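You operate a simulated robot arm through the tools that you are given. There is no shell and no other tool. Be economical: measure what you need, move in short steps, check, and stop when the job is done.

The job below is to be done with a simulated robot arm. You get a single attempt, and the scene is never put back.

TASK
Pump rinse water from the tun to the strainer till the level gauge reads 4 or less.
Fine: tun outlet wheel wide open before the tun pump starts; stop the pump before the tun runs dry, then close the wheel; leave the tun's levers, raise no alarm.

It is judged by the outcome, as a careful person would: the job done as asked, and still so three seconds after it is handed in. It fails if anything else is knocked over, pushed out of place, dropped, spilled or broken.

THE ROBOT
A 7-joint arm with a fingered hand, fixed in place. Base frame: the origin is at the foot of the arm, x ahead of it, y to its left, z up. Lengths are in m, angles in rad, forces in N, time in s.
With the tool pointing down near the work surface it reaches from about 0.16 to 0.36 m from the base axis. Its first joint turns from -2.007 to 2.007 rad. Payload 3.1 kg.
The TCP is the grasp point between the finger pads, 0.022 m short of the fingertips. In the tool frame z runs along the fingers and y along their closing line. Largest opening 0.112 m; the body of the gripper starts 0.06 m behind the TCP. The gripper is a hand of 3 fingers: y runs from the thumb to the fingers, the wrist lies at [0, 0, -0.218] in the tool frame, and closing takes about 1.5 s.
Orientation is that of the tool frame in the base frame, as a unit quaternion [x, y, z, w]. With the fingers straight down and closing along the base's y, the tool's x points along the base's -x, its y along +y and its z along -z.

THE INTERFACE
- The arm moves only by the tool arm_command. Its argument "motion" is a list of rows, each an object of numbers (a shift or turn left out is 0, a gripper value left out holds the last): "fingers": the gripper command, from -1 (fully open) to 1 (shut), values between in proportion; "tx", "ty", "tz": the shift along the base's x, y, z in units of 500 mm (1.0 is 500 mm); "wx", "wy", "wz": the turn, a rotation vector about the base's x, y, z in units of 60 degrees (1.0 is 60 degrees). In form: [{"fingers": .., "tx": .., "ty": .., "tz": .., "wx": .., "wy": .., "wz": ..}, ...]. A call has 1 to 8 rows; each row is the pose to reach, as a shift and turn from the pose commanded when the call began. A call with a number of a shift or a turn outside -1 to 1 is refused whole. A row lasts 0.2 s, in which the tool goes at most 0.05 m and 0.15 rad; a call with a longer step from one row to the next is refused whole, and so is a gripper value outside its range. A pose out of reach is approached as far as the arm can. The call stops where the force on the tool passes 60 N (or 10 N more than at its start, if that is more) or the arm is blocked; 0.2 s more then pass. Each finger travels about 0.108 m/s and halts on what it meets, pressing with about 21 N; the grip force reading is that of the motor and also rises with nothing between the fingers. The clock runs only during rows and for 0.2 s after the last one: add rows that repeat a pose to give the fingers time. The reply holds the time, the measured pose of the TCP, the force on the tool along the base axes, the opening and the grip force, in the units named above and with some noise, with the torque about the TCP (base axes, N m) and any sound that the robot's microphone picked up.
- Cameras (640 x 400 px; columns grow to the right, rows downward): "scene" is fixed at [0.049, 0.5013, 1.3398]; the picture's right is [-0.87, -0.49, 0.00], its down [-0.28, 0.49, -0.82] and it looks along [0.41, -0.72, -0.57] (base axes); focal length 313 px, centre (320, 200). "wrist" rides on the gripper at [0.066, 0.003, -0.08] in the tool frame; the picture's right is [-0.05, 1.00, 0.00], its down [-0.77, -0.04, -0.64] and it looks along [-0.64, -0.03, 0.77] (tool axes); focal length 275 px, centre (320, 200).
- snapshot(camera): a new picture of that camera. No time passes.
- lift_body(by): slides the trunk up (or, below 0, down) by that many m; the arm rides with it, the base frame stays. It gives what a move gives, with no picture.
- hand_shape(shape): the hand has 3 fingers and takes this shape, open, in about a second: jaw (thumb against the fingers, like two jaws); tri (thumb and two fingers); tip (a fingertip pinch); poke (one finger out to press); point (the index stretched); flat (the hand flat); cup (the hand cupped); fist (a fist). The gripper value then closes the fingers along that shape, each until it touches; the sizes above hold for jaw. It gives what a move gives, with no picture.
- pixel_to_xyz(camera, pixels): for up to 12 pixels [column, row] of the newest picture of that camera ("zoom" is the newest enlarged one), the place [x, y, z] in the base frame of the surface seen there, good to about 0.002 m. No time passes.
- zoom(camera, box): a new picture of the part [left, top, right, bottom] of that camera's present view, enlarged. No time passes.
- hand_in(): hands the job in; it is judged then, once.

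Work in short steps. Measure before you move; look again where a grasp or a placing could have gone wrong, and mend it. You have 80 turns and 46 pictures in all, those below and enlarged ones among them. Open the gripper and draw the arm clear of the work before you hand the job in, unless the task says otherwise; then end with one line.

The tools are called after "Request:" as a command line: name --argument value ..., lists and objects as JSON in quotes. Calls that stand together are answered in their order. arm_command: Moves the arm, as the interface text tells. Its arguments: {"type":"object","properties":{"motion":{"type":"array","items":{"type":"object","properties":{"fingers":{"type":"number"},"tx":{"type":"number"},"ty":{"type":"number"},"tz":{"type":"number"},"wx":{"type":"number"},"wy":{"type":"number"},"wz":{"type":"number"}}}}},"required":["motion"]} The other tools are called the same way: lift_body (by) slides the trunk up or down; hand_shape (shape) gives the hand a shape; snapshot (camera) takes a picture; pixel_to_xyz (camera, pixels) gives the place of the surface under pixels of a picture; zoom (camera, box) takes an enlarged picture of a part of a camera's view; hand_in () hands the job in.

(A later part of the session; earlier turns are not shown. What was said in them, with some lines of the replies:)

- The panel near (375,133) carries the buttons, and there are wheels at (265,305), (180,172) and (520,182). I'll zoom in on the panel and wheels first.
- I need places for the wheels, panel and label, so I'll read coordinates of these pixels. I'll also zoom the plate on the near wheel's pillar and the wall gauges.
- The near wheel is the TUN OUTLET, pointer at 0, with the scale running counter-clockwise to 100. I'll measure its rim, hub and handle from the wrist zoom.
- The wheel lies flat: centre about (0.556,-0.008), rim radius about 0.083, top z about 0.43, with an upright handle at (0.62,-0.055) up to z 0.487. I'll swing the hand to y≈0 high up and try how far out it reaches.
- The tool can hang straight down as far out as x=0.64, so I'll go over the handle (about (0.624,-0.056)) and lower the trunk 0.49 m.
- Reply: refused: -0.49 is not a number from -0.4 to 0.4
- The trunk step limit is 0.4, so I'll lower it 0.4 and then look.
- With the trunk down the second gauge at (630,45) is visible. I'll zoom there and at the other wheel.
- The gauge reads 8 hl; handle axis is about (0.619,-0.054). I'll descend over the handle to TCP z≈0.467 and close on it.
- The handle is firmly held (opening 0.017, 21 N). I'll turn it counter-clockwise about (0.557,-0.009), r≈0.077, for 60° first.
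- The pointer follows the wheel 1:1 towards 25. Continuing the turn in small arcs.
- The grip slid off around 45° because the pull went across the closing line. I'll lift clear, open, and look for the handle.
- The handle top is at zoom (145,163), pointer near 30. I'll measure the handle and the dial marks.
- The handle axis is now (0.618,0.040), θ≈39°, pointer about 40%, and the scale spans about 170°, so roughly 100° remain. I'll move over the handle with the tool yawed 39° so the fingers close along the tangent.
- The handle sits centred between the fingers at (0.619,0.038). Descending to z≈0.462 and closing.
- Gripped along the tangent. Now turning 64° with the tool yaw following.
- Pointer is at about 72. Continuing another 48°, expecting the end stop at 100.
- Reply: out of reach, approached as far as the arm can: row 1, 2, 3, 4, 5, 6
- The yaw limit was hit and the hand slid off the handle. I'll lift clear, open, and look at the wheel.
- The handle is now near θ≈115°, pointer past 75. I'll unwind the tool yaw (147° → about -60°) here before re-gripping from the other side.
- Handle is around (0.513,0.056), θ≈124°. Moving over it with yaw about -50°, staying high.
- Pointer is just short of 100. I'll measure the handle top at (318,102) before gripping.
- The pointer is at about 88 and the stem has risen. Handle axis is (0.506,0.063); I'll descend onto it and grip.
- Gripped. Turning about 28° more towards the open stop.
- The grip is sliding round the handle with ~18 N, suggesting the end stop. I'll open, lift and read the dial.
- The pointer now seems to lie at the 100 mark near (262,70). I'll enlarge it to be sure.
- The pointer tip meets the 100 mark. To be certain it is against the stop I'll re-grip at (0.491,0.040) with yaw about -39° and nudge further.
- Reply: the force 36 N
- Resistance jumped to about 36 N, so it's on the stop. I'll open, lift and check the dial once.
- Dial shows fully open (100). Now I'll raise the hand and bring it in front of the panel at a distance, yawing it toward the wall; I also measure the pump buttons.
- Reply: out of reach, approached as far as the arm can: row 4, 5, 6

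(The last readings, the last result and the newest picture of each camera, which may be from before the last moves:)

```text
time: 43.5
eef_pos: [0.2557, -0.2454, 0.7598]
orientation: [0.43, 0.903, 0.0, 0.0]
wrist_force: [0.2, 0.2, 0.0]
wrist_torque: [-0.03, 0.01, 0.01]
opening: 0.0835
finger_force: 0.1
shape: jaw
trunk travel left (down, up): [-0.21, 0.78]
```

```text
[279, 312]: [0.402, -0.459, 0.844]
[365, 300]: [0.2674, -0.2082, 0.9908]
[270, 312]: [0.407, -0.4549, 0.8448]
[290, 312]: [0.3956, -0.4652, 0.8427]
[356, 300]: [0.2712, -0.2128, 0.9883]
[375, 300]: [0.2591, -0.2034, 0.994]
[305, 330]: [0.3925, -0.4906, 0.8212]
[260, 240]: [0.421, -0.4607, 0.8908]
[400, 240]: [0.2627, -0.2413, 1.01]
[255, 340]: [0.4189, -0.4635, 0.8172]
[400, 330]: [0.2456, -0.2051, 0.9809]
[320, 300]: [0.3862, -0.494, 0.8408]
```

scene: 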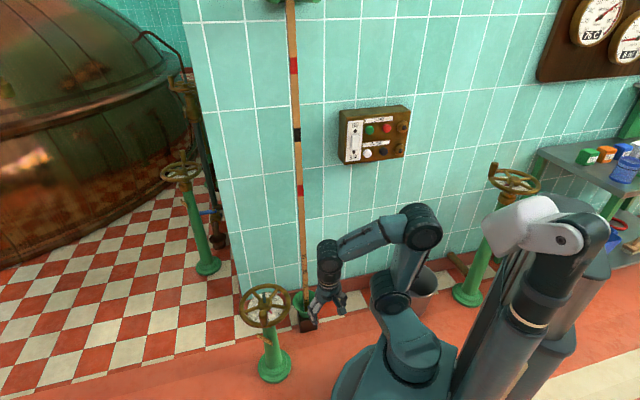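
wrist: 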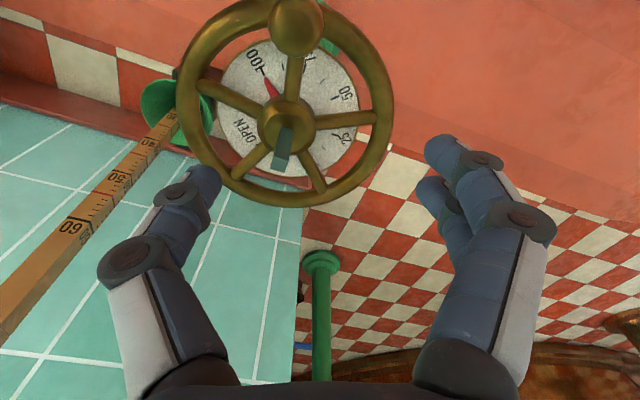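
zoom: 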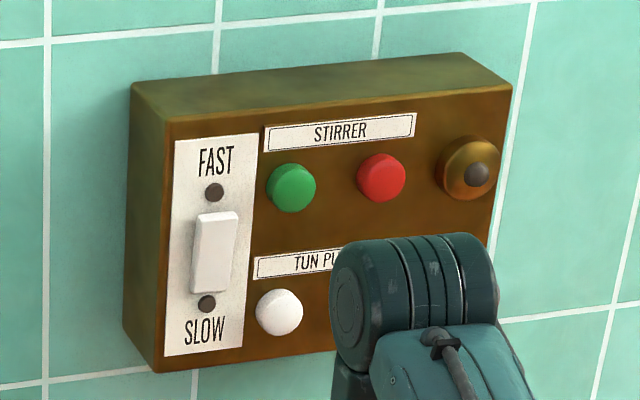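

The white button face is at (0.402,-0.459,0.844), wall heading about -45°. I'll pitch the tool up to horizontal in two 45° stages while moving to a standoff in front of it.

Request:
arm_command --motion '[{"wx": -0.0888, "wy": -0.0875, "wz": 0.015, "tx": 0.009, "ty": -0.02, "tz": 0.014}, {"wx": -0.1775, "wy": -0.175, "wz": 0.03, "tx": 0.018, "ty": -0.04, "tz": 0.028}, {"wx": -0.266, "wy": -0.2625, "wz": 0.045, "tx": 0.027, "ty": -0.06, "tz": 0.042}, {"wx": -0.355, "wy": -0.35, "wz": 0.06, "tx": 0.036, "ty": -0.08, "tz": 0.056}, {"wx": -0.444, "wy": -0.4375, "wz": 0.075, "tx": 0.045, "ty": -0.1, "tz": 0.07}, {"wx": -0.5325, "wy": -0.525, "wz": 0.09, "tx": 0.055, "ty": -0.12, "tz": 0.084}]'

Request:
arm_command --motion '[{"wx": -0.0888, "wy": -0.0875, "tx": 0.009, "ty": -0.02, "tz": 0.014}, {"wx": -0.1775, "wy": -0.175, "tx": 0.018, "ty": -0.04, "tz": 0.028}, {"wx": -0.266, "wy": -0.2625, "tx": 0.027, "ty": -0.06, "tz": 0.042}, {"wx": -0.355, "wy": -0.35, "tx": 0.036, "ty": -0.08, "tz": 0.056}, {"wx": -0.444, "wy": -0.4375, "tx": 0.045, "ty": -0.1, "tz": 0.07}, {"wx": -0.5325, "wy": -0.525, "tx": 0.055, "ty": -0.12, "tz": 0.084}]'

Request:
hand_shape --shape "poke"

Request:
snapshot --camera "wrist"

Request:
snapshot --camera "scene"

```text
time: 45.1
eef_pos: [0.3029, -0.3038, 0.7867]
orientation: [0.347, 0.864, -0.127, 0.341]
wrist_force: [-0.3, 0.1, 0.0]
wrist_torque: [-0.01, 0.0, 0.02]
opening: 0.0841
finger_force: 0.0
shape: jaw
trunk travel left (down, up): [-0.21, 0.78]
stopped in row 6: the arm was blocked; the commanded pose is now the measured one
```

```text
time: 46.7
eef_pos: [0.3651, -0.3607, 0.8087]
orientation: [0.262, 0.71, -0.239, 0.609]
wrist_force: [-0.9, 0.5, -0.2]
wrist_torque: [0.01, 0.01, -0.02]
opening: 0.0837
finger_force: 0.1
shape: jaw
out of reach, approached as far as the arm can: row 2, 3, 4, 5, 6
trunk travel left (down, up): [-0.21, 0.78]
stopped in row 6: the arm was blocked; the commanded pose is now the measured one
```

```text
time: 47.6
eef_pos: [0.363, -0.3608, 0.8063]
orientation: [0.261, 0.71, -0.239, 0.608]
wrist_force: [0.2, 0.4, -0.3]
wrist_torque: [-0.01, 0.03, -0.02]
opening: 0.0
finger_force: 0.1
shape: poke
trunk travel left (down, up): [-0.21, 0.78]
```

```text
12 pictures are left
```

wrist: 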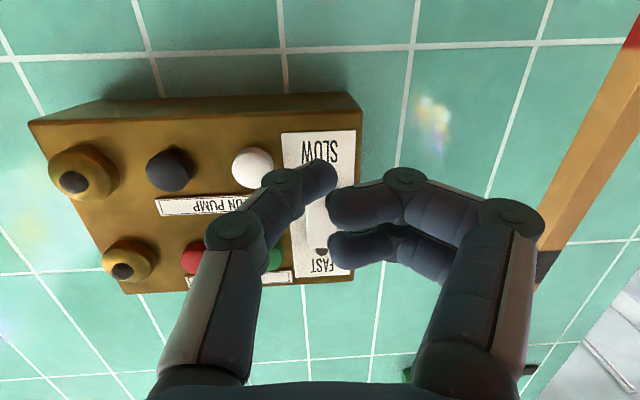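

```text
11 pictures are left
```

scene: 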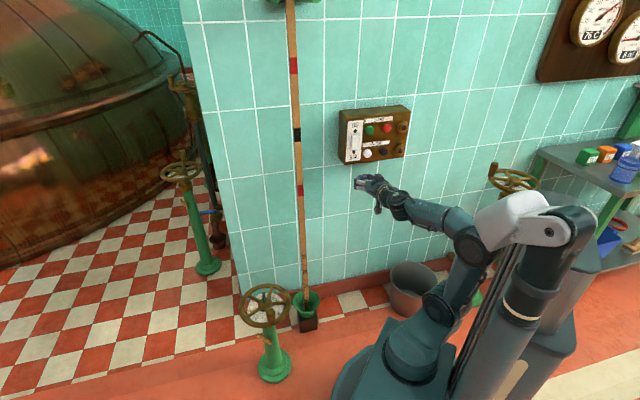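

The tool now points at the wall (8° down); in poke shape the left digit's tip at (325,172) is outermost. I'll measure it together with the white (252,167) and black (168,170) buttons.

Request:
pixel_to_xyz --camera "wrist" --pixels '[[252, 167], [168, 168], [325, 175], [330, 168], [320, 190], [335, 205], [335, 245], [240, 110], [120, 115], [215, 185], [295, 170], [305, 230]]'

Request:
zoom --camera "scene" --box '[335, 100, 425, 220]'

```text
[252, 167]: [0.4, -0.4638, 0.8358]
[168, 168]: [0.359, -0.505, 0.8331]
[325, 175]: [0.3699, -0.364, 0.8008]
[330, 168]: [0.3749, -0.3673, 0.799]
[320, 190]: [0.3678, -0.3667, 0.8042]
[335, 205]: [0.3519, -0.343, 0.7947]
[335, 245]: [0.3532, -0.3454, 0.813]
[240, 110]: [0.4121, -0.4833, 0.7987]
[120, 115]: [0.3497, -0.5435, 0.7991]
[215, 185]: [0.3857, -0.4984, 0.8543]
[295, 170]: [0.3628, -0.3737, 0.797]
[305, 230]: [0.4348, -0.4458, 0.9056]
```

```text
3.33 times, centred on (380, 160) of scene
```

zoom: 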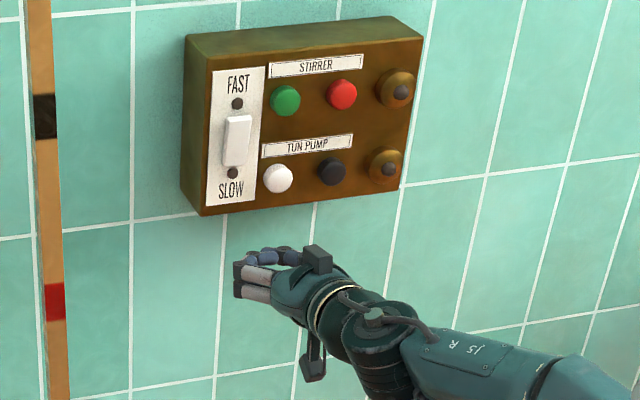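

The poke tip is near (0.372,-0.366,0.800); the white button's face is (0.402,-0.461,0.840). I'll raise the trunk 0.04 and shift sideways along the panel.

Request:
lift_body --by 0.04

Request:
arm_command --motion '[{"tx": -0.033, "ty": -0.033}, {"tx": -0.065, "ty": -0.065}, {"tx": -0.065, "ty": -0.065}]'

```text
time: 48.4
eef_pos: [0.3606, -0.3592, 0.8502]
orientation: [0.261, 0.71, -0.24, 0.608]
wrist_force: [0.0, 0.4, 0.5]
wrist_torque: [-0.01, -0.02, 0.02]
opening: 0.0
finger_force: 0.0
shape: poke
trunk travel left (down, up): [-0.25, 0.74]
```

```text
time: 49.4
eef_pos: [0.3388, -0.3969, 0.8246]
orientation: [0.262, 0.729, -0.219, 0.593]
wrist_force: [0.2, -0.1, 0.6]
wrist_torque: [0.02, 0.0, 0.0]
opening: 0.0001
finger_force: 0.1
shape: poke
trunk travel left (down, up): [-0.25, 0.74]
stopped in row 3: the arm was blocked; the commanded pose is now the measured one
```

The arm dropped to z 0.825 at its limit in this posture. I'll raise the trunk 0.06 and try forward a little at the proper height to see if the posture frees up.

Request:
lift_body --by 0.06

Request:
arm_command --motion '[{"tx": 0.02, "ty": -0.02, "tz": -0.03}, {"tx": 0.04, "ty": -0.04, "tz": -0.05}, {"tx": 0.04, "ty": -0.04, "tz": -0.06}]'

Request:
snapshot --camera "wrist"

Request:
pixel_to_xyz --camera "wrist" --pixels '[[325, 175], [330, 168], [320, 190], [335, 205], [300, 170]]'

```text
time: 50.4
eef_pos: [0.3363, -0.3885, 0.8939]
orientation: [0.257, 0.724, -0.227, 0.599]
wrist_force: [0.1, -0.2, -0.6]
wrist_torque: [-0.04, 0.03, 0.02]
opening: 0.0
finger_force: 0.0
shape: poke
trunk travel left (down, up): [-0.31, 0.68]
```

```text
time: 51.2
eef_pos: [0.3561, -0.4072, 0.8653]
orientation: [0.26, 0.722, -0.23, 0.598]
wrist_force: [0.1, 0.1, -0.2]
wrist_torque: [0.02, -0.01, 0.02]
opening: 0.0001
finger_force: 0.1
shape: poke
trunk travel left (down, up): [-0.31, 0.68]
```

```text
9 pictures are left
```

wrist: 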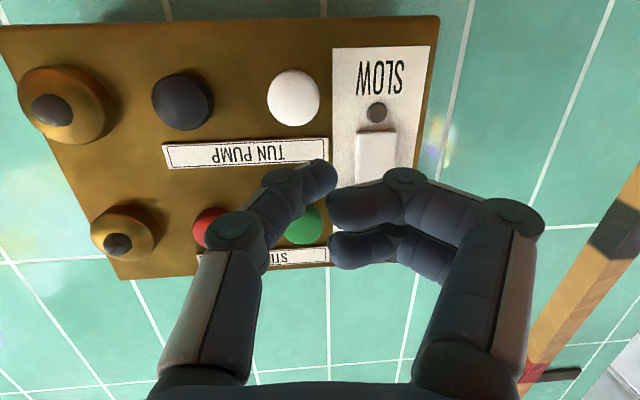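

```text
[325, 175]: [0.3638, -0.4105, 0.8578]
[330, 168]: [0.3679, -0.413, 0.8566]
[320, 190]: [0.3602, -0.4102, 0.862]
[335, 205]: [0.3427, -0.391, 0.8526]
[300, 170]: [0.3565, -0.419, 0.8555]
```

Posture is free now; tip is at about (0.365,-0.411,0.858). I'll align 9 mm sideways and 18 mm lower, and advance to about 1 cm from the white button.

Request:
arm_command --motion '[{"tx": -0.013, "ty": -0.013, "tz": -0.036}, {"tx": 0.023, "ty": -0.049, "tz": -0.036}, {"tx": 0.053, "ty": -0.079, "tz": -0.036}, {"tx": 0.053, "ty": -0.079, "tz": -0.036}]'

Request:
zoom --camera "wrist" --box '[200, 20, 440, 200]'

Request:
pixel_to_xyz --camera "zoom" --pixels '[[320, 345], [335, 330], [300, 200], [305, 150], [280, 200]]'

```text
time: 52.2
eef_pos: [0.3928, -0.4365, 0.8512]
orientation: [0.262, 0.722, -0.232, 0.597]
wrist_force: [0.8, 0.3, -0.6]
wrist_torque: [-0.01, 0.02, 0.02]
opening: 0.0
finger_force: 0.1
shape: poke
out of reach, approached as far as the arm can: row 1, 2, 3, 4
trunk travel left (down, up): [-0.31, 0.68]
```

```text
2.22 times, centred on (320, 110) of wrist
```

zoom: 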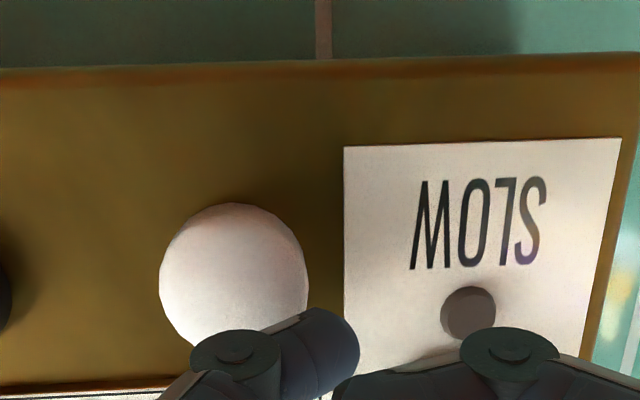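

```text
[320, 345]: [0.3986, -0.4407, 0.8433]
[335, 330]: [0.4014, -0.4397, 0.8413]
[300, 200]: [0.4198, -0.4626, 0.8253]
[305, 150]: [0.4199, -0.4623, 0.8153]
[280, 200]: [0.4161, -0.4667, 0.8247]
```

The tip is still about 13 mm left of the button centre; the sideways limit seems tied to tool yaw. I'll turn the tool 6° clockwise, backing off 1.5 cm.

Request:
arm_command --motion '[{"tx": -0.02, "ty": 0.02, "wz": -0.05}, {"tx": -0.02, "ty": 0.02, "wz": -0.1}, {"tx": -0.02, "ty": 0.02, "wz": -0.1}]'

```text
time: 53.0
eef_pos: [0.384, -0.4236, 0.8507]
orientation: [0.295, 0.709, -0.259, 0.586]
wrist_force: [-0.8, -0.1, 0.3]
wrist_torque: [-0.06, 0.02, -0.02]
opening: 0.0003
finger_force: 0.1
shape: poke
trunk travel left (down, up): [-0.31, 0.68]
```

Now free. Shift 15 mm sideways and 3 mm down, then creep forward until contact force shows.

Request:
arm_command --motion '[{"tx": -0.021, "ty": -0.021, "tz": -0.006}, {"tx": -0.021, "ty": -0.021, "tz": -0.006}, {"tx": 0.0, "ty": -0.042, "tz": -0.006}]'

Request:
zoom --camera "wrist" --box '[200, 20, 440, 200]'

Request:
pixel_to_xyz --camera "zoom" --pixels '[[320, 345], [335, 330], [300, 240], [280, 200], [260, 260]]'

```text
time: 53.8
eef_pos: [0.3831, -0.4463, 0.8493]
orientation: [0.296, 0.708, -0.26, 0.586]
wrist_force: [0.1, -0.2, -0.3]
wrist_torque: [-0.01, -0.03, -0.01]
opening: 0.0
finger_force: 0.0
shape: poke
trunk travel left (down, up): [-0.31, 0.68]
```

```text
2.22 times, centred on (320, 110) of wrist
```

zoom: 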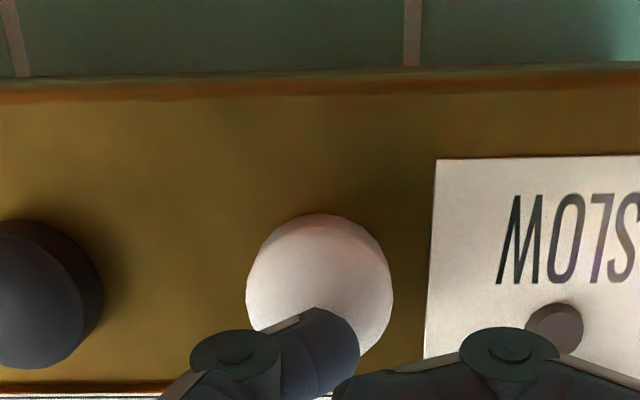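

```text
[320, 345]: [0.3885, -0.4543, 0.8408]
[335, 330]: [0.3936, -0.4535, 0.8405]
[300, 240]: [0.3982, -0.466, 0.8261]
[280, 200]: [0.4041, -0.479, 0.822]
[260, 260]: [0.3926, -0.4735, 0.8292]
```

The tip at (0.391,-0.454,0.841) is in line with the white button, about 1 cm short. Pressing now, then retracting.

Request:
arm_command --motion '[{"tx": 0.0113, "ty": -0.0113}, {"tx": 0.0198, "ty": -0.0198}, {"tx": 0.026, "ty": -0.026}, {"tx": 0.03, "ty": -0.03}]'

```text
time: 54.8
eef_pos: [0.395, -0.458, 0.854]
orientation: [0.295, 0.706, -0.26, 0.589]
wrist_force: [-23.2, 19.3, 4.6]
wrist_torque: [0.09, 0.02, 0.22]
opening: 0.0
finger_force: 0.1
shape: poke
trunk travel left (down, up): [-0.31, 0.68]
heard: click
```

Heard a click with 30 N: the button is pressed. Retract 2-3 cm and check the gauge and lamp.

Request:
arm_command --motion '[{"tx": -0.04, "ty": 0.04}, {"tx": -0.06, "ty": 0.06}]'

Request:
zoom --camera "scene" --box '[570, 0, 640, 70]'

```text
time: 55.4
eef_pos: [0.3692, -0.4319, 0.8471]
orientation: [0.297, 0.708, -0.26, 0.586]
wrist_force: [0.2, -0.1, -0.5]
wrist_torque: [0.04, 0.01, -0.01]
opening: 0.0
finger_force: 0.1
shape: poke
trunk travel left (down, up): [-0.31, 0.68]
```

```text
5.71 times, centred on (605, 35) of scene
```

zoom: 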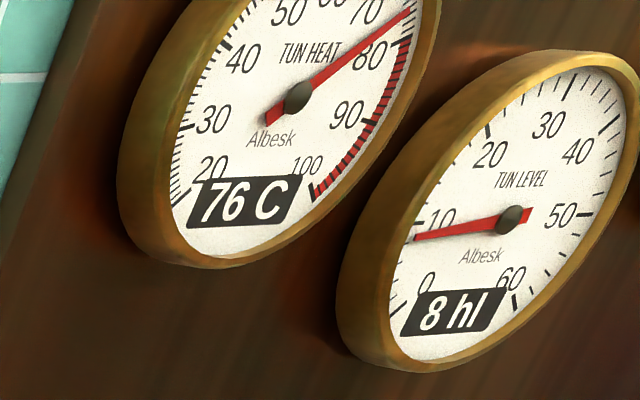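

The needle has just begun to sink. I'll line up with the black button, 60 mm along the panel, with slight extra yaw.

Request:
arm_command --motion '[{"tx": -0.03, "ty": -0.03, "wz": -0.05}, {"tx": -0.06, "ty": -0.06, "wz": -0.1}, {"tx": -0.085, "ty": -0.085, "wz": -0.1}, {"tx": -0.085, "ty": -0.085, "wz": -0.1}]'

Request:
zoom --camera "scene" --box '[600, 20, 640, 70]'

```text
time: 56.4
eef_pos: [0.326, -0.4753, 0.8473]
orientation: [0.333, 0.691, -0.29, 0.572]
wrist_force: [0.3, -0.1, 0.1]
wrist_torque: [0.01, -0.01, 0.0]
opening: 0.0
finger_force: 0.0
shape: poke
trunk travel left (down, up): [-0.31, 0.68]
```

```text
8.00 times, centred on (620, 45) of scene
```

zoom: 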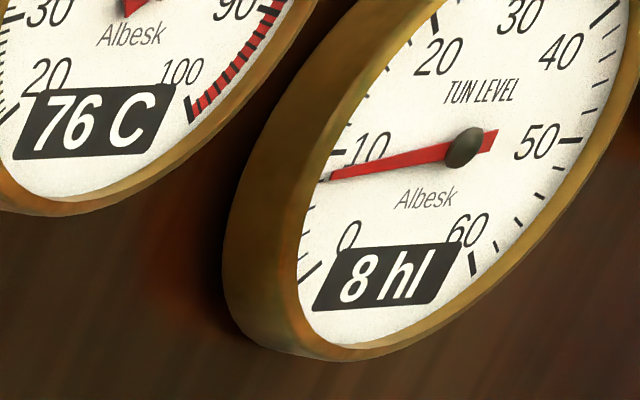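

The needle is at about 7.7, sinking perhaps 0.2-0.3 hl/s. I'll hold still near the black button for about 7 s, then read again.

Request:
arm_command --motion '[{"tx": 0}, {"tx": 0}, {"tx": 0}, {"tx": 0}, {"tx": 0}, {"tx": 0}, {"tx": 0}, {"tx": 0}]'

Request:
arm_command --motion '[{"tx": 0}, {"tx": 0}, {"tx": 0}, {"tx": 0}, {"tx": 0}, {"tx": 0}, {"tx": 0}, {"tx": 0}]'

Request:
arm_command --motion '[{"tx": 0}, {"tx": 0}, {"tx": 0}, {"tx": 0}, {"tx": 0}, {"tx": 0}, {"tx": 0}, {"tx": 0}]'

Request:
arm_command --motion '[{"tx": 0}, {"tx": 0}, {"tx": 0}, {"tx": 0}, {"tx": 0}, {"tx": 0}, {"tx": 0}, {"tx": 0}]'

Request:
zoom --camera "scene" --box '[600, 20, 640, 70]'

```text
time: 58.2
eef_pos: [0.3273, -0.4735, 0.8473]
orientation: [0.333, 0.692, -0.29, 0.571]
wrist_force: [1.0, -0.6, 0.0]
wrist_torque: [0.0, 0.05, -0.04]
opening: 0.0
finger_force: 0.1
shape: poke
trunk travel left (down, up): [-0.31, 0.68]
```

```text
time: 60.0
eef_pos: [0.3251, -0.4739, 0.8483]
orientation: [0.332, 0.692, -0.29, 0.572]
wrist_force: [0.7, 0.0, -0.4]
wrist_torque: [0.0, 0.03, -0.03]
opening: 0.0003
finger_force: 0.1
shape: poke
trunk travel left (down, up): [-0.31, 0.68]
```

```text
time: 61.8
eef_pos: [0.3253, -0.4741, 0.8476]
orientation: [0.333, 0.691, -0.291, 0.571]
wrist_force: [0.3, 0.0, -0.2]
wrist_torque: [-0.01, -0.01, -0.02]
opening: 0.0
finger_force: 0.1
shape: poke
trunk travel left (down, up): [-0.31, 0.68]
```

```text
time: 63.6
eef_pos: [0.3251, -0.4752, 0.8469]
orientation: [0.333, 0.692, -0.29, 0.572]
wrist_force: [-0.1, 0.5, -0.2]
wrist_torque: [0.0, 0.01, -0.01]
opening: 0.0
finger_force: 0.0
shape: poke
trunk travel left (down, up): [-0.31, 0.68]
```

```text
8.00 times, centred on (620, 45) of scene
```

zoom: 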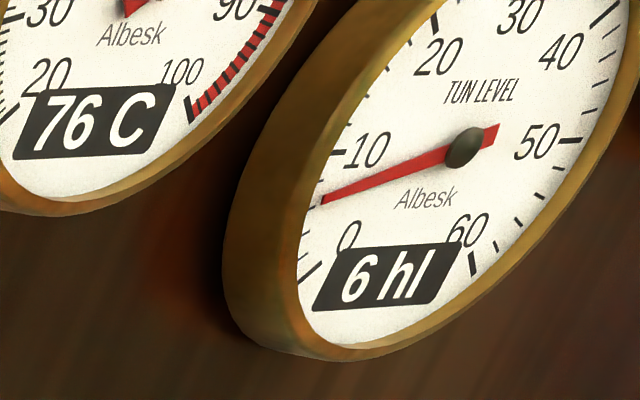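

Now 6 hl (needle ~5.8), rate about 0.26 hl/s. Waiting 9 s more should bring it to about 3.4, then I press black.

Request:
arm_command --motion '[{"tx": 0}, {"tx": 0}, {"tx": 0}, {"tx": 0}, {"tx": 0}, {"tx": 0}, {"tx": 0}, {"tx": 0}]'

Request:
arm_command --motion '[{"tx": 0}, {"tx": 0}, {"tx": 0}, {"tx": 0}, {"tx": 0}, {"tx": 0}, {"tx": 0}, {"tx": 0}]'

Request:
arm_command --motion '[{"tx": 0}, {"tx": 0}, {"tx": 0}, {"tx": 0}, {"tx": 0}, {"tx": 0}, {"tx": 0}, {"tx": 0}]'

Request:
arm_command --motion '[{"tx": 0}, {"tx": 0}, {"tx": 0}, {"tx": 0}, {"tx": 0}, {"tx": 0}, {"tx": 0}, {"tx": 0}]'

Request:
arm_command --motion '[{"tx": 0.028, "ty": -0.028}, {"tx": 0.028, "ty": -0.028}, {"tx": 0.028, "ty": -0.028}, {"tx": 0.028, "ty": -0.028}, {"tx": 0.028, "ty": -0.028}, {"tx": 0.028, "ty": -0.028}]'

Request:
arm_command --motion '[{"tx": 0.0113, "ty": -0.0113}, {"tx": 0.0198, "ty": -0.0198}, {"tx": 0.026, "ty": -0.026}, {"tx": 0.03, "ty": -0.03}]'

```text
time: 65.4
eef_pos: [0.3269, -0.4747, 0.848]
orientation: [0.332, 0.692, -0.29, 0.572]
wrist_force: [-0.1, -0.1, 0.3]
wrist_torque: [0.02, 0.04, 0.02]
opening: 0.0002
finger_force: 0.0
shape: poke
trunk travel left (down, up): [-0.31, 0.68]
```

```text
time: 67.2
eef_pos: [0.3247, -0.4748, 0.8474]
orientation: [0.332, 0.692, -0.29, 0.572]
wrist_force: [0.1, 1.1, -0.5]
wrist_torque: [0.0, -0.02, 0.01]
opening: 0.0
finger_force: 0.1
shape: poke
trunk travel left (down, up): [-0.31, 0.68]
```

```text
time: 69.0
eef_pos: [0.3255, -0.4729, 0.8476]
orientation: [0.332, 0.692, -0.29, 0.572]
wrist_force: [0.7, 0.4, 0.6]
wrist_torque: [0.0, 0.01, -0.03]
opening: 0.0
finger_force: 0.0
shape: poke
trunk travel left (down, up): [-0.31, 0.68]
```

```text
time: 70.8
eef_pos: [0.3254, -0.4737, 0.8481]
orientation: [0.332, 0.691, -0.29, 0.573]
wrist_force: [-0.6, -0.4, -0.1]
wrist_torque: [0.02, -0.01, 0.0]
opening: 0.0
finger_force: 0.0
shape: poke
trunk travel left (down, up): [-0.31, 0.68]
```

```text
time: 72.2
eef_pos: [0.339, -0.4879, 0.8476]
orientation: [0.332, 0.692, -0.29, 0.572]
wrist_force: [0.1, 0.8, 0.0]
wrist_torque: [0.03, 0.01, 0.03]
opening: 0.0
finger_force: 0.0
shape: poke
trunk travel left (down, up): [-0.31, 0.68]
```

```text
time: 73.2
eef_pos: [0.3493, -0.5014, 0.8524]
orientation: [0.333, 0.689, -0.291, 0.574]
wrist_force: [-34.1, 22.6, 0.5]
wrist_torque: [0.0, 0.04, 0.05]
opening: 0.0
finger_force: 0.0
shape: poke
trunk travel left (down, up): [-0.31, 0.68]
heard: click
```

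The black button clicked at about t=73. Retract and check the gauge.

Request:
arm_command --motion '[{"tx": -0.04, "ty": 0.04}, {"tx": -0.08, "ty": 0.08}, {"tx": -0.14, "ty": 0.14}]'

Request:
zoom --camera "scene" --box '[600, 20, 640, 70]'

```text
time: 74.0
eef_pos: [0.2853, -0.4318, 0.8464]
orientation: [0.332, 0.691, -0.29, 0.572]
wrist_force: [0.3, -0.2, -0.2]
wrist_torque: [0.04, -0.02, -0.03]
opening: 0.0004
finger_force: 0.0
shape: poke
trunk travel left (down, up): [-0.31, 0.68]
```

```text
8.00 times, centred on (620, 45) of scene
```

zoom: 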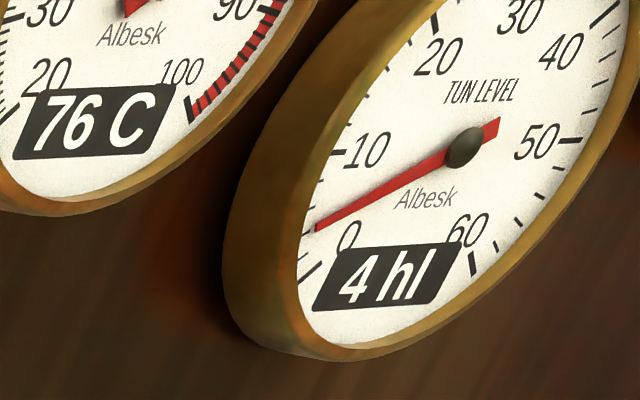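

The display shows 4 hl, but the true value could be a shade above 4 from rounding. With the valve still wide open, I'll run the pump about 4 s more for margin: first line up with white again.

Request:
arm_command --motion '[{"tx": 0.045, "ty": 0.045}, {"tx": 0.087, "ty": 0.087}, {"tx": 0.142, "ty": 0.032}, {"tx": 0.194, "ty": -0.022}, {"tx": 0.194, "ty": -0.022}]'

```text
time: 75.2
eef_pos: [0.3825, -0.4437, 0.8473]
orientation: [0.331, 0.692, -0.289, 0.573]
wrist_force: [0.7, -0.5, 0.3]
wrist_torque: [-0.01, -0.01, 0.04]
opening: 0.0003
finger_force: 0.1
shape: poke
trunk travel left (down, up): [-0.31, 0.68]
```

Aligned as before at (0.3825,-0.4437). Pressing white again.

Request:
arm_command --motion '[{"tx": 0.0113, "ty": -0.0113}, {"tx": 0.0198, "ty": -0.0198}, {"tx": 0.026, "ty": -0.026}, {"tx": 0.031, "ty": -0.031}]'

```text
time: 76.2
eef_pos: [0.3926, -0.458, 0.8508]
orientation: [0.333, 0.69, -0.29, 0.573]
wrist_force: [-35.3, 22.2, -4.2]
wrist_torque: [0.03, 0.05, 0.02]
opening: 0.0002
finger_force: 0.0
shape: poke
trunk travel left (down, up): [-0.31, 0.68]
heard: click
```

Clicked. Back off and over to black, with a short dwell.

Request:
arm_command --motion '[{"tx": -0.06, "ty": 0.06}, {"tx": -0.105, "ty": 0.015}, {"tx": -0.147, "ty": -0.027}, {"tx": -0.147, "ty": -0.027}, {"tx": -0.118, "ty": -0.056}, {"tx": -0.118, "ty": -0.056}, {"tx": -0.118, "ty": -0.056}]'

Request:
arm_command --motion '[{"tx": 0}, {"tx": 0.0113, "ty": -0.0113}, {"tx": 0.0198, "ty": -0.0198}, {"tx": 0.026, "ty": -0.026}, {"tx": 0.031, "ty": -0.031}]'

```text
time: 77.8
eef_pos: [0.3374, -0.4878, 0.8487]
orientation: [0.332, 0.692, -0.289, 0.572]
wrist_force: [0.1, -0.3, 0.1]
wrist_torque: [0.0, 0.0, -0.02]
opening: 0.0001
finger_force: 0.2
shape: poke
trunk travel left (down, up): [-0.31, 0.68]
```

```text
time: 79.0
eef_pos: [0.3495, -0.5009, 0.8518]
orientation: [0.334, 0.689, -0.29, 0.574]
wrist_force: [-34.2, 22.2, -3.7]
wrist_torque: [0.0, 0.07, -0.03]
opening: 0.0
finger_force: 0.2
shape: poke
trunk travel left (down, up): [-0.31, 0.68]
heard: click
```

Clicked again. Retracting, then pitching the tool back to vertical in two stages.

Request:
arm_command --motion '[{"tx": -0.04, "ty": 0.04}, {"tx": -0.09, "ty": 0.09}, {"tx": -0.1, "ty": 0.11, "wx": 0.0875, "wy": 0.068, "wz": -0.002}, {"tx": -0.1, "ty": 0.14, "wx": 0.175, "wy": 0.136, "wz": -0.004}, {"tx": -0.1, "ty": 0.17, "wx": 0.262, "wy": 0.203, "wz": -0.006}, {"tx": -0.1, "ty": 0.2, "wx": 0.35, "wy": 0.271, "wz": -0.009}, {"tx": -0.1, "ty": 0.23, "wx": 0.437, "wy": 0.339, "wz": -0.011}, {"tx": -0.1, "ty": 0.26, "wx": 0.5246, "wy": 0.407, "wz": -0.013}]'

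Request:
arm_command --motion '[{"ty": 0.03, "tz": -0.02, "wx": 0.0875, "wy": 0.068, "wz": -0.002}, {"ty": 0.06, "tz": -0.04, "wx": 0.175, "wy": 0.136, "wz": -0.004}, {"ty": 0.09, "tz": -0.06, "wx": 0.262, "wy": 0.203, "wz": -0.006}, {"ty": 0.12, "tz": -0.08, "wx": 0.35, "wy": 0.271, "wz": -0.009}, {"ty": 0.15, "tz": -0.1, "wx": 0.437, "wy": 0.339, "wz": -0.011}, {"ty": 0.18, "tz": -0.12, "wx": 0.5246, "wy": 0.407, "wz": -0.013}, {"ty": 0.2, "tz": -0.12, "wx": 0.5246, "wy": 0.407, "wz": -0.013}]'

Request:
hand_shape --shape "jaw"

```text
time: 80.8
eef_pos: [0.3041, -0.3732, 0.847]
orientation: [0.41, 0.846, -0.16, 0.302]
wrist_force: [0.0, -0.7, -0.6]
wrist_torque: [0.02, -0.01, 0.01]
opening: 0.0
finger_force: 0.0
shape: poke
out of reach, approached as far as the arm can: row 4, 5
trunk travel left (down, up): [-0.31, 0.68]
```

```text
time: 82.4
eef_pos: [0.3036, -0.2729, 0.7891]
orientation: [0.439, 0.898, -0.01, -0.005]
wrist_force: [0.7, -0.2, 0.8]
wrist_torque: [0.01, 0.03, 0.0]
opening: 0.0
finger_force: 0.0
shape: poke
trunk travel left (down, up): [-0.31, 0.68]
```

```text
time: 83.3
eef_pos: [0.3045, -0.2733, 0.7891]
orientation: [0.439, 0.898, -0.01, -0.004]
wrist_force: [-0.1, -0.6, -0.8]
wrist_torque: [0.0, 0.0, 0.02]
opening: 0.1117
finger_force: 0.0
shape: jaw
trunk travel left (down, up): [-0.31, 0.68]
```

Hand is vertical again. Moving above the wheel handle (known at about (0.491,0.040)), yaw to about -34°, and lowering the trunk back 0.10.

Request:
arm_command --motion '[{"tx": 0.047, "ty": 0.078, "wz": 0.04, "fingers": -0.5}, {"tx": 0.094, "ty": 0.156, "wz": 0.08}, {"tx": 0.141, "ty": 0.234, "wz": 0.12}, {"tx": 0.188, "ty": 0.312, "wz": 0.16}, {"tx": 0.235, "ty": 0.39, "wz": 0.2}, {"tx": 0.282, "ty": 0.468, "wz": 0.24}, {"tx": 0.329, "ty": 0.547, "wz": 0.28}, {"tx": 0.373, "ty": 0.627, "wz": 0.3}]'

Request:
lift_body --by -0.1

```text
time: 85.1
eef_pos: [0.4906, 0.0411, 0.7905]
orientation: [0.293, 0.956, -0.011, -0.003]
wrist_force: [0.1, -0.2, -0.2]
wrist_torque: [-0.01, 0.02, 0.01]
opening: 0.0842
finger_force: 0.0
shape: jaw
trunk travel left (down, up): [-0.31, 0.68]
```

```text
time: 86.4
eef_pos: [0.4909, 0.0403, 0.689]
orientation: [0.293, 0.956, -0.011, -0.003]
wrist_force: [-0.4, 0.8, 0.9]
wrist_torque: [-0.02, -0.05, 0.01]
opening: 0.084
finger_force: 0.1
shape: jaw
trunk travel left (down, up): [-0.21, 0.78]
```

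At (0.491,0.040,0.689). Descend to z≈0.462 and close on the handle.

Request:
arm_command --motion '[{"tz": -0.09}, {"tz": -0.18}, {"tz": -0.27}, {"tz": -0.36}, {"tz": -0.42}, {"tz": -0.454}, {"tz": -0.454}]'

Request:
arm_command --motion '[{"fingers": 1}, {"fingers": 1}, {"fingers": 1}, {"fingers": 1}, {"fingers": 1}, {"fingers": 1}]'

```text
time: 88.0
eef_pos: [0.4911, 0.04, 0.4626]
orientation: [0.293, 0.956, -0.011, -0.003]
wrist_force: [0.4, -0.8, 0.9]
wrist_torque: [0.0, 0.01, 0.02]
opening: 0.084
finger_force: 0.1
shape: jaw
trunk travel left (down, up): [-0.21, 0.78]
```

```text
time: 89.4
eef_pos: [0.4911, 0.0403, 0.4636]
orientation: [0.293, 0.956, -0.011, -0.004]
wrist_force: [-1.0, 0.2, -2.5]
wrist_torque: [0.01, -0.01, -0.01]
opening: 0.0188
finger_force: 21.1
shape: jaw
trunk travel left (down, up): [-0.21, 0.78]
```

Gripped. Turning clockwise (closing) about 62° with the yaw following.

Request:
arm_command --motion '[{"tx": 0.0138, "ty": 0.0172, "wz": -0.133, "fingers": 1}, {"tx": 0.0298, "ty": 0.0328, "wz": -0.266}, {"tx": 0.048, "ty": 0.046, "wz": -0.4}, {"tx": 0.0688, "ty": 0.055, "wz": -0.533}, {"tx": 0.0906, "ty": 0.061, "wz": -0.666}, {"tx": 0.113, "ty": 0.0638, "wz": -0.8}, {"tx": 0.1356, "ty": 0.0634, "wz": -0.933}, {"tx": 0.1524, "ty": 0.0612, "wz": -1.0}]'

```text
time: 91.2
eef_pos: [0.5671, 0.0729, 0.4624]
orientation: [0.733, 0.681, -0.008, -0.007]
wrist_force: [-1.9, 25.8, 3.3]
wrist_torque: [0.4, 0.04, -0.03]
opening: 0.0184
finger_force: 21.1
shape: jaw
trunk travel left (down, up): [-0.21, 0.78]
```

Still holding the handle at about (0.567,0.074). Release, lift, and unwind yaw to about +70°.

Request:
arm_command --motion '[{"fingers": -0.5}, {"fingers": -0.5}, {"fingers": -0.5}, {"fingers": -0.5}, {"tz": 0.09}, {"tz": 0.18}, {"tz": 0.24, "wz": 0.13}, {"tz": 0.24, "wz": 0.26}]'

Request:
arm_command --motion '[{"wz": 0.14}, {"wz": 0.28}, {"wz": 0.42}, {"wz": 0.56}, {"wz": 0.7}, {"wz": 0.84}, {"wz": 0.98}, {"wz": 1.0}]'

Request:
arm_command --motion '[{"wz": 0.14}, {"wz": 0.28}, {"wz": 0.42}, {"wz": 0.56}, {"wz": 0.7}, {"wz": 0.84}, {"wz": 0.98}, {"wz": 1.0}]'

Request:
arm_command --motion '[{"wz": 0.14}, {"wz": 0.28}, {"wz": 0.42}, {"wz": 0.46}, {"wz": 0.46}]'

Request:
snapshot --camera "wrist"

```text
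time: 93.0
eef_pos: [0.5666, 0.071, 0.583]
orientation: [0.632, 0.775, -0.009, -0.007]
wrist_force: [0.7, 0.2, 0.1]
wrist_torque: [-0.02, -0.02, 0.02]
opening: 0.0834
finger_force: 0.0
shape: jaw
trunk travel left (down, up): [-0.21, 0.78]
```

```text
time: 94.8
eef_pos: [0.5655, 0.07, 0.5824]
orientation: [0.16, 0.987, -0.011, -0.002]
wrist_force: [0.2, 0.2, -0.1]
wrist_torque: [0.0, 0.02, -0.02]
opening: 0.0835
finger_force: 0.2
shape: jaw
trunk travel left (down, up): [-0.21, 0.78]
```

```text
time: 96.6
eef_pos: [0.5669, 0.0705, 0.5823]
orientation: [-0.356, 0.934, -0.009, 0.004]
wrist_force: [0.4, 0.3, 0.5]
wrist_torque: [-0.01, 0.0, -0.02]
opening: 0.0836
finger_force: 0.0
shape: jaw
trunk travel left (down, up): [-0.21, 0.78]
```

```text
time: 97.8
eef_pos: [0.5663, 0.0715, 0.5836]
orientation: [-0.567, 0.824, -0.009, 0.006]
wrist_force: [-0.8, 0.7, 0.2]
wrist_torque: [0.01, -0.02, -0.01]
opening: 0.0833
finger_force: 0.1
shape: jaw
trunk travel left (down, up): [-0.21, 0.78]
```

```text
2 pictures are left
```

wrist: 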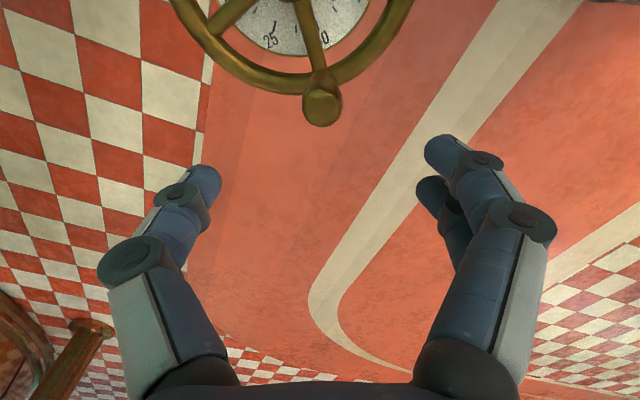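

Handle top appears at (322,107), nearly centred between the fingers. I'll measure it.

Request:
pixel_to_xyz --camera "wrist" --pixels '[[322, 107], [312, 105], [334, 105], [322, 118], [322, 96]]'

```text
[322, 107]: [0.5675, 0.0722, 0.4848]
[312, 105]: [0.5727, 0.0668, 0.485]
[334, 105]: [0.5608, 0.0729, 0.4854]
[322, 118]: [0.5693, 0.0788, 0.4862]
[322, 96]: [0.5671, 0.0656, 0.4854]
```

Centred at (0.5675,0.072). Descend and grip.

Request:
arm_command --motion '[{"tx": 0.002, "ty": 0.001, "tz": -0.09}, {"tx": 0.002, "ty": 0.001, "tz": -0.18}, {"tx": 0.002, "ty": 0.001, "tz": -0.243}, {"tx": 0.002, "ty": 0.001, "tz": -0.243, "fingers": 1}, {"tx": 0.002, "ty": 0.001, "tz": -0.243, "fingers": 1}, {"tx": 0.002, "ty": 0.001, "tz": -0.243, "fingers": 1}, {"tx": 0.002, "ty": 0.001, "tz": -0.243, "fingers": 1}, {"tx": 0.002, "ty": 0.001, "tz": -0.243, "fingers": 1}]'

Request:
arm_command --motion '[{"tx": 0.022, "ty": -0.0058, "wz": -0.125, "fingers": 1}, {"tx": 0.043, "ty": -0.0148, "wz": -0.25}, {"tx": 0.0626, "ty": -0.0268, "wz": -0.375}, {"tx": 0.0802, "ty": -0.0412, "wz": -0.5}, {"tx": 0.0958, "ty": -0.058, "wz": -0.625}, {"tx": 0.1088, "ty": -0.077, "wz": -0.75}, {"tx": 0.119, "ty": -0.0974, "wz": -0.875}, {"tx": 0.1264, "ty": -0.119, "wz": -1.0}]'

```text
time: 99.6
eef_pos: [0.5658, 0.0708, 0.4606]
orientation: [-0.567, 0.824, -0.009, 0.006]
wrist_force: [-1.0, -3.4, -4.0]
wrist_torque: [-0.02, 0.04, -0.02]
opening: 0.0172
finger_force: 21.2
shape: jaw
trunk travel left (down, up): [-0.21, 0.78]
```

```text
time: 101.4
eef_pos: [0.6315, 0.0117, 0.4607]
orientation: [-0.077, 0.997, -0.011, 0.001]
wrist_force: [6.4, 10.0, -4.3]
wrist_torque: [0.22, -0.1, -0.21]
opening: 0.0154
finger_force: 20.6
shape: jaw
trunk travel left (down, up): [-0.21, 0.78]
```

Still held, moving smoothly. Finishing the turn down to the closed stop (handle back at θ≈-36°, slightly beyond).

Request:
arm_command --motion '[{"tx": 0.0042, "ty": -0.0226, "wz": -0.12, "fingers": 1}, {"tx": 0.0052, "ty": -0.0454, "wz": -0.24}, {"tx": 0.003, "ty": -0.0682, "wz": -0.36}, {"tx": -0.0024, "ty": -0.0904, "wz": -0.48}, {"tx": -0.0106, "ty": -0.1118, "wz": -0.6}, {"tx": -0.0218, "ty": -0.1316, "wz": -0.7}, {"tx": -0.0358, "ty": -0.1498, "wz": -0.8}, {"tx": -0.0408, "ty": -0.1554, "wz": -0.85}]'

```text
time: 103.2
eef_pos: [0.6106, -0.0596, 0.4616]
orientation: [0.357, 0.934, -0.009, -0.003]
wrist_force: [8.2, 34.7, 5.1]
wrist_torque: [0.78, -0.29, 0.28]
opening: 0.0191
finger_force: 21.3
shape: jaw
trunk travel left (down, up): [-0.21, 0.78]
```

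Resistance of 35 N: closed stop reached. Release, lift, and draw the arm back so the scene camera can see the dial.

Request:
arm_command --motion '[{"fingers": -0.5}, {"fingers": -0.5}, {"fingers": -0.5}, {"fingers": -0.5}, {"tz": 0.09}, {"tz": 0.18}, {"tz": 0.27}, {"tz": 0.34}]'

Request:
arm_command --motion '[{"tx": -0.08, "ty": -0.03}, {"tx": -0.16, "ty": -0.06}, {"tx": -0.24, "ty": -0.1}, {"tx": -0.32, "ty": -0.14}, {"tx": -0.4, "ty": -0.18}, {"tx": -0.48, "ty": -0.22}, {"tx": -0.54, "ty": -0.26}, {"tx": -0.56, "ty": -0.3, "fingers": -1}]'

Request:
zoom --camera "scene" --box '[235, 270, 299, 330]'

Request:
zoom --camera "scene" --box '[600, 20, 640, 70]'

```text
time: 105.0
eef_pos: [0.6079, -0.0658, 0.6295]
orientation: [0.358, 0.934, -0.011, -0.005]
wrist_force: [-0.1, -0.9, -0.2]
wrist_torque: [0.02, -0.02, 0.03]
opening: 0.0839
finger_force: 0.0
shape: jaw
trunk travel left (down, up): [-0.21, 0.78]
```

```text
time: 106.8
eef_pos: [0.3309, -0.2162, 0.6301]
orientation: [0.357, 0.934, -0.011, -0.003]
wrist_force: [-0.5, -0.5, -0.1]
wrist_torque: [0.02, 0.01, -0.02]
opening: 0.1119
finger_force: 0.1
shape: jaw
trunk travel left (down, up): [-0.21, 0.78]
```

```text
6.67 times, centred on (267, 300) of scene
```

zoom: 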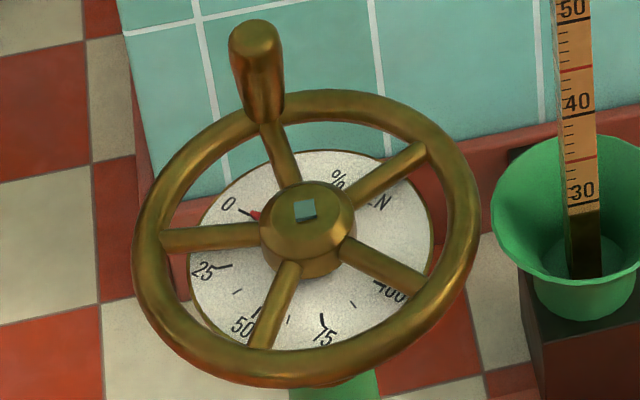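

```text
8.00 times, centred on (620, 45) of scene
```

zoom: 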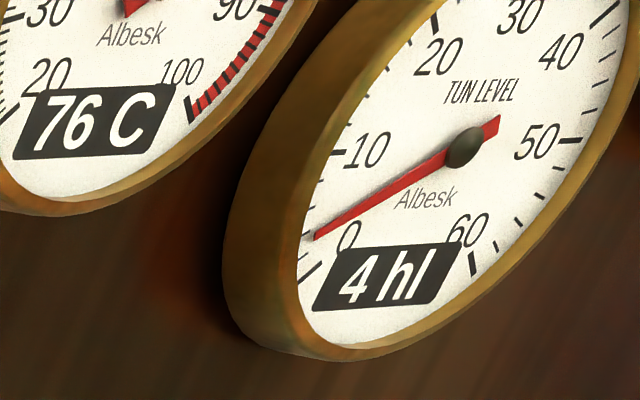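

The wheel is back at 0 as at the start, and the gauge shows 4 hl with the needle at about 3.5. It held there through the 28 s since the pump was stopped, the gripper is open and the arm is clear, so I'm handing in.

Request:
hand_in

```text
The job is handed in.
```

The tun was pumped down to a gauge reading of 4 hl (needle about 3.5). The outlet wheel was wide open before the pump started. I ran the pump twice, because the first stop might have been a little above 4. It is now stopped, the wheel is closed again, and I didn't touch the tun's levers or hear an alarm.
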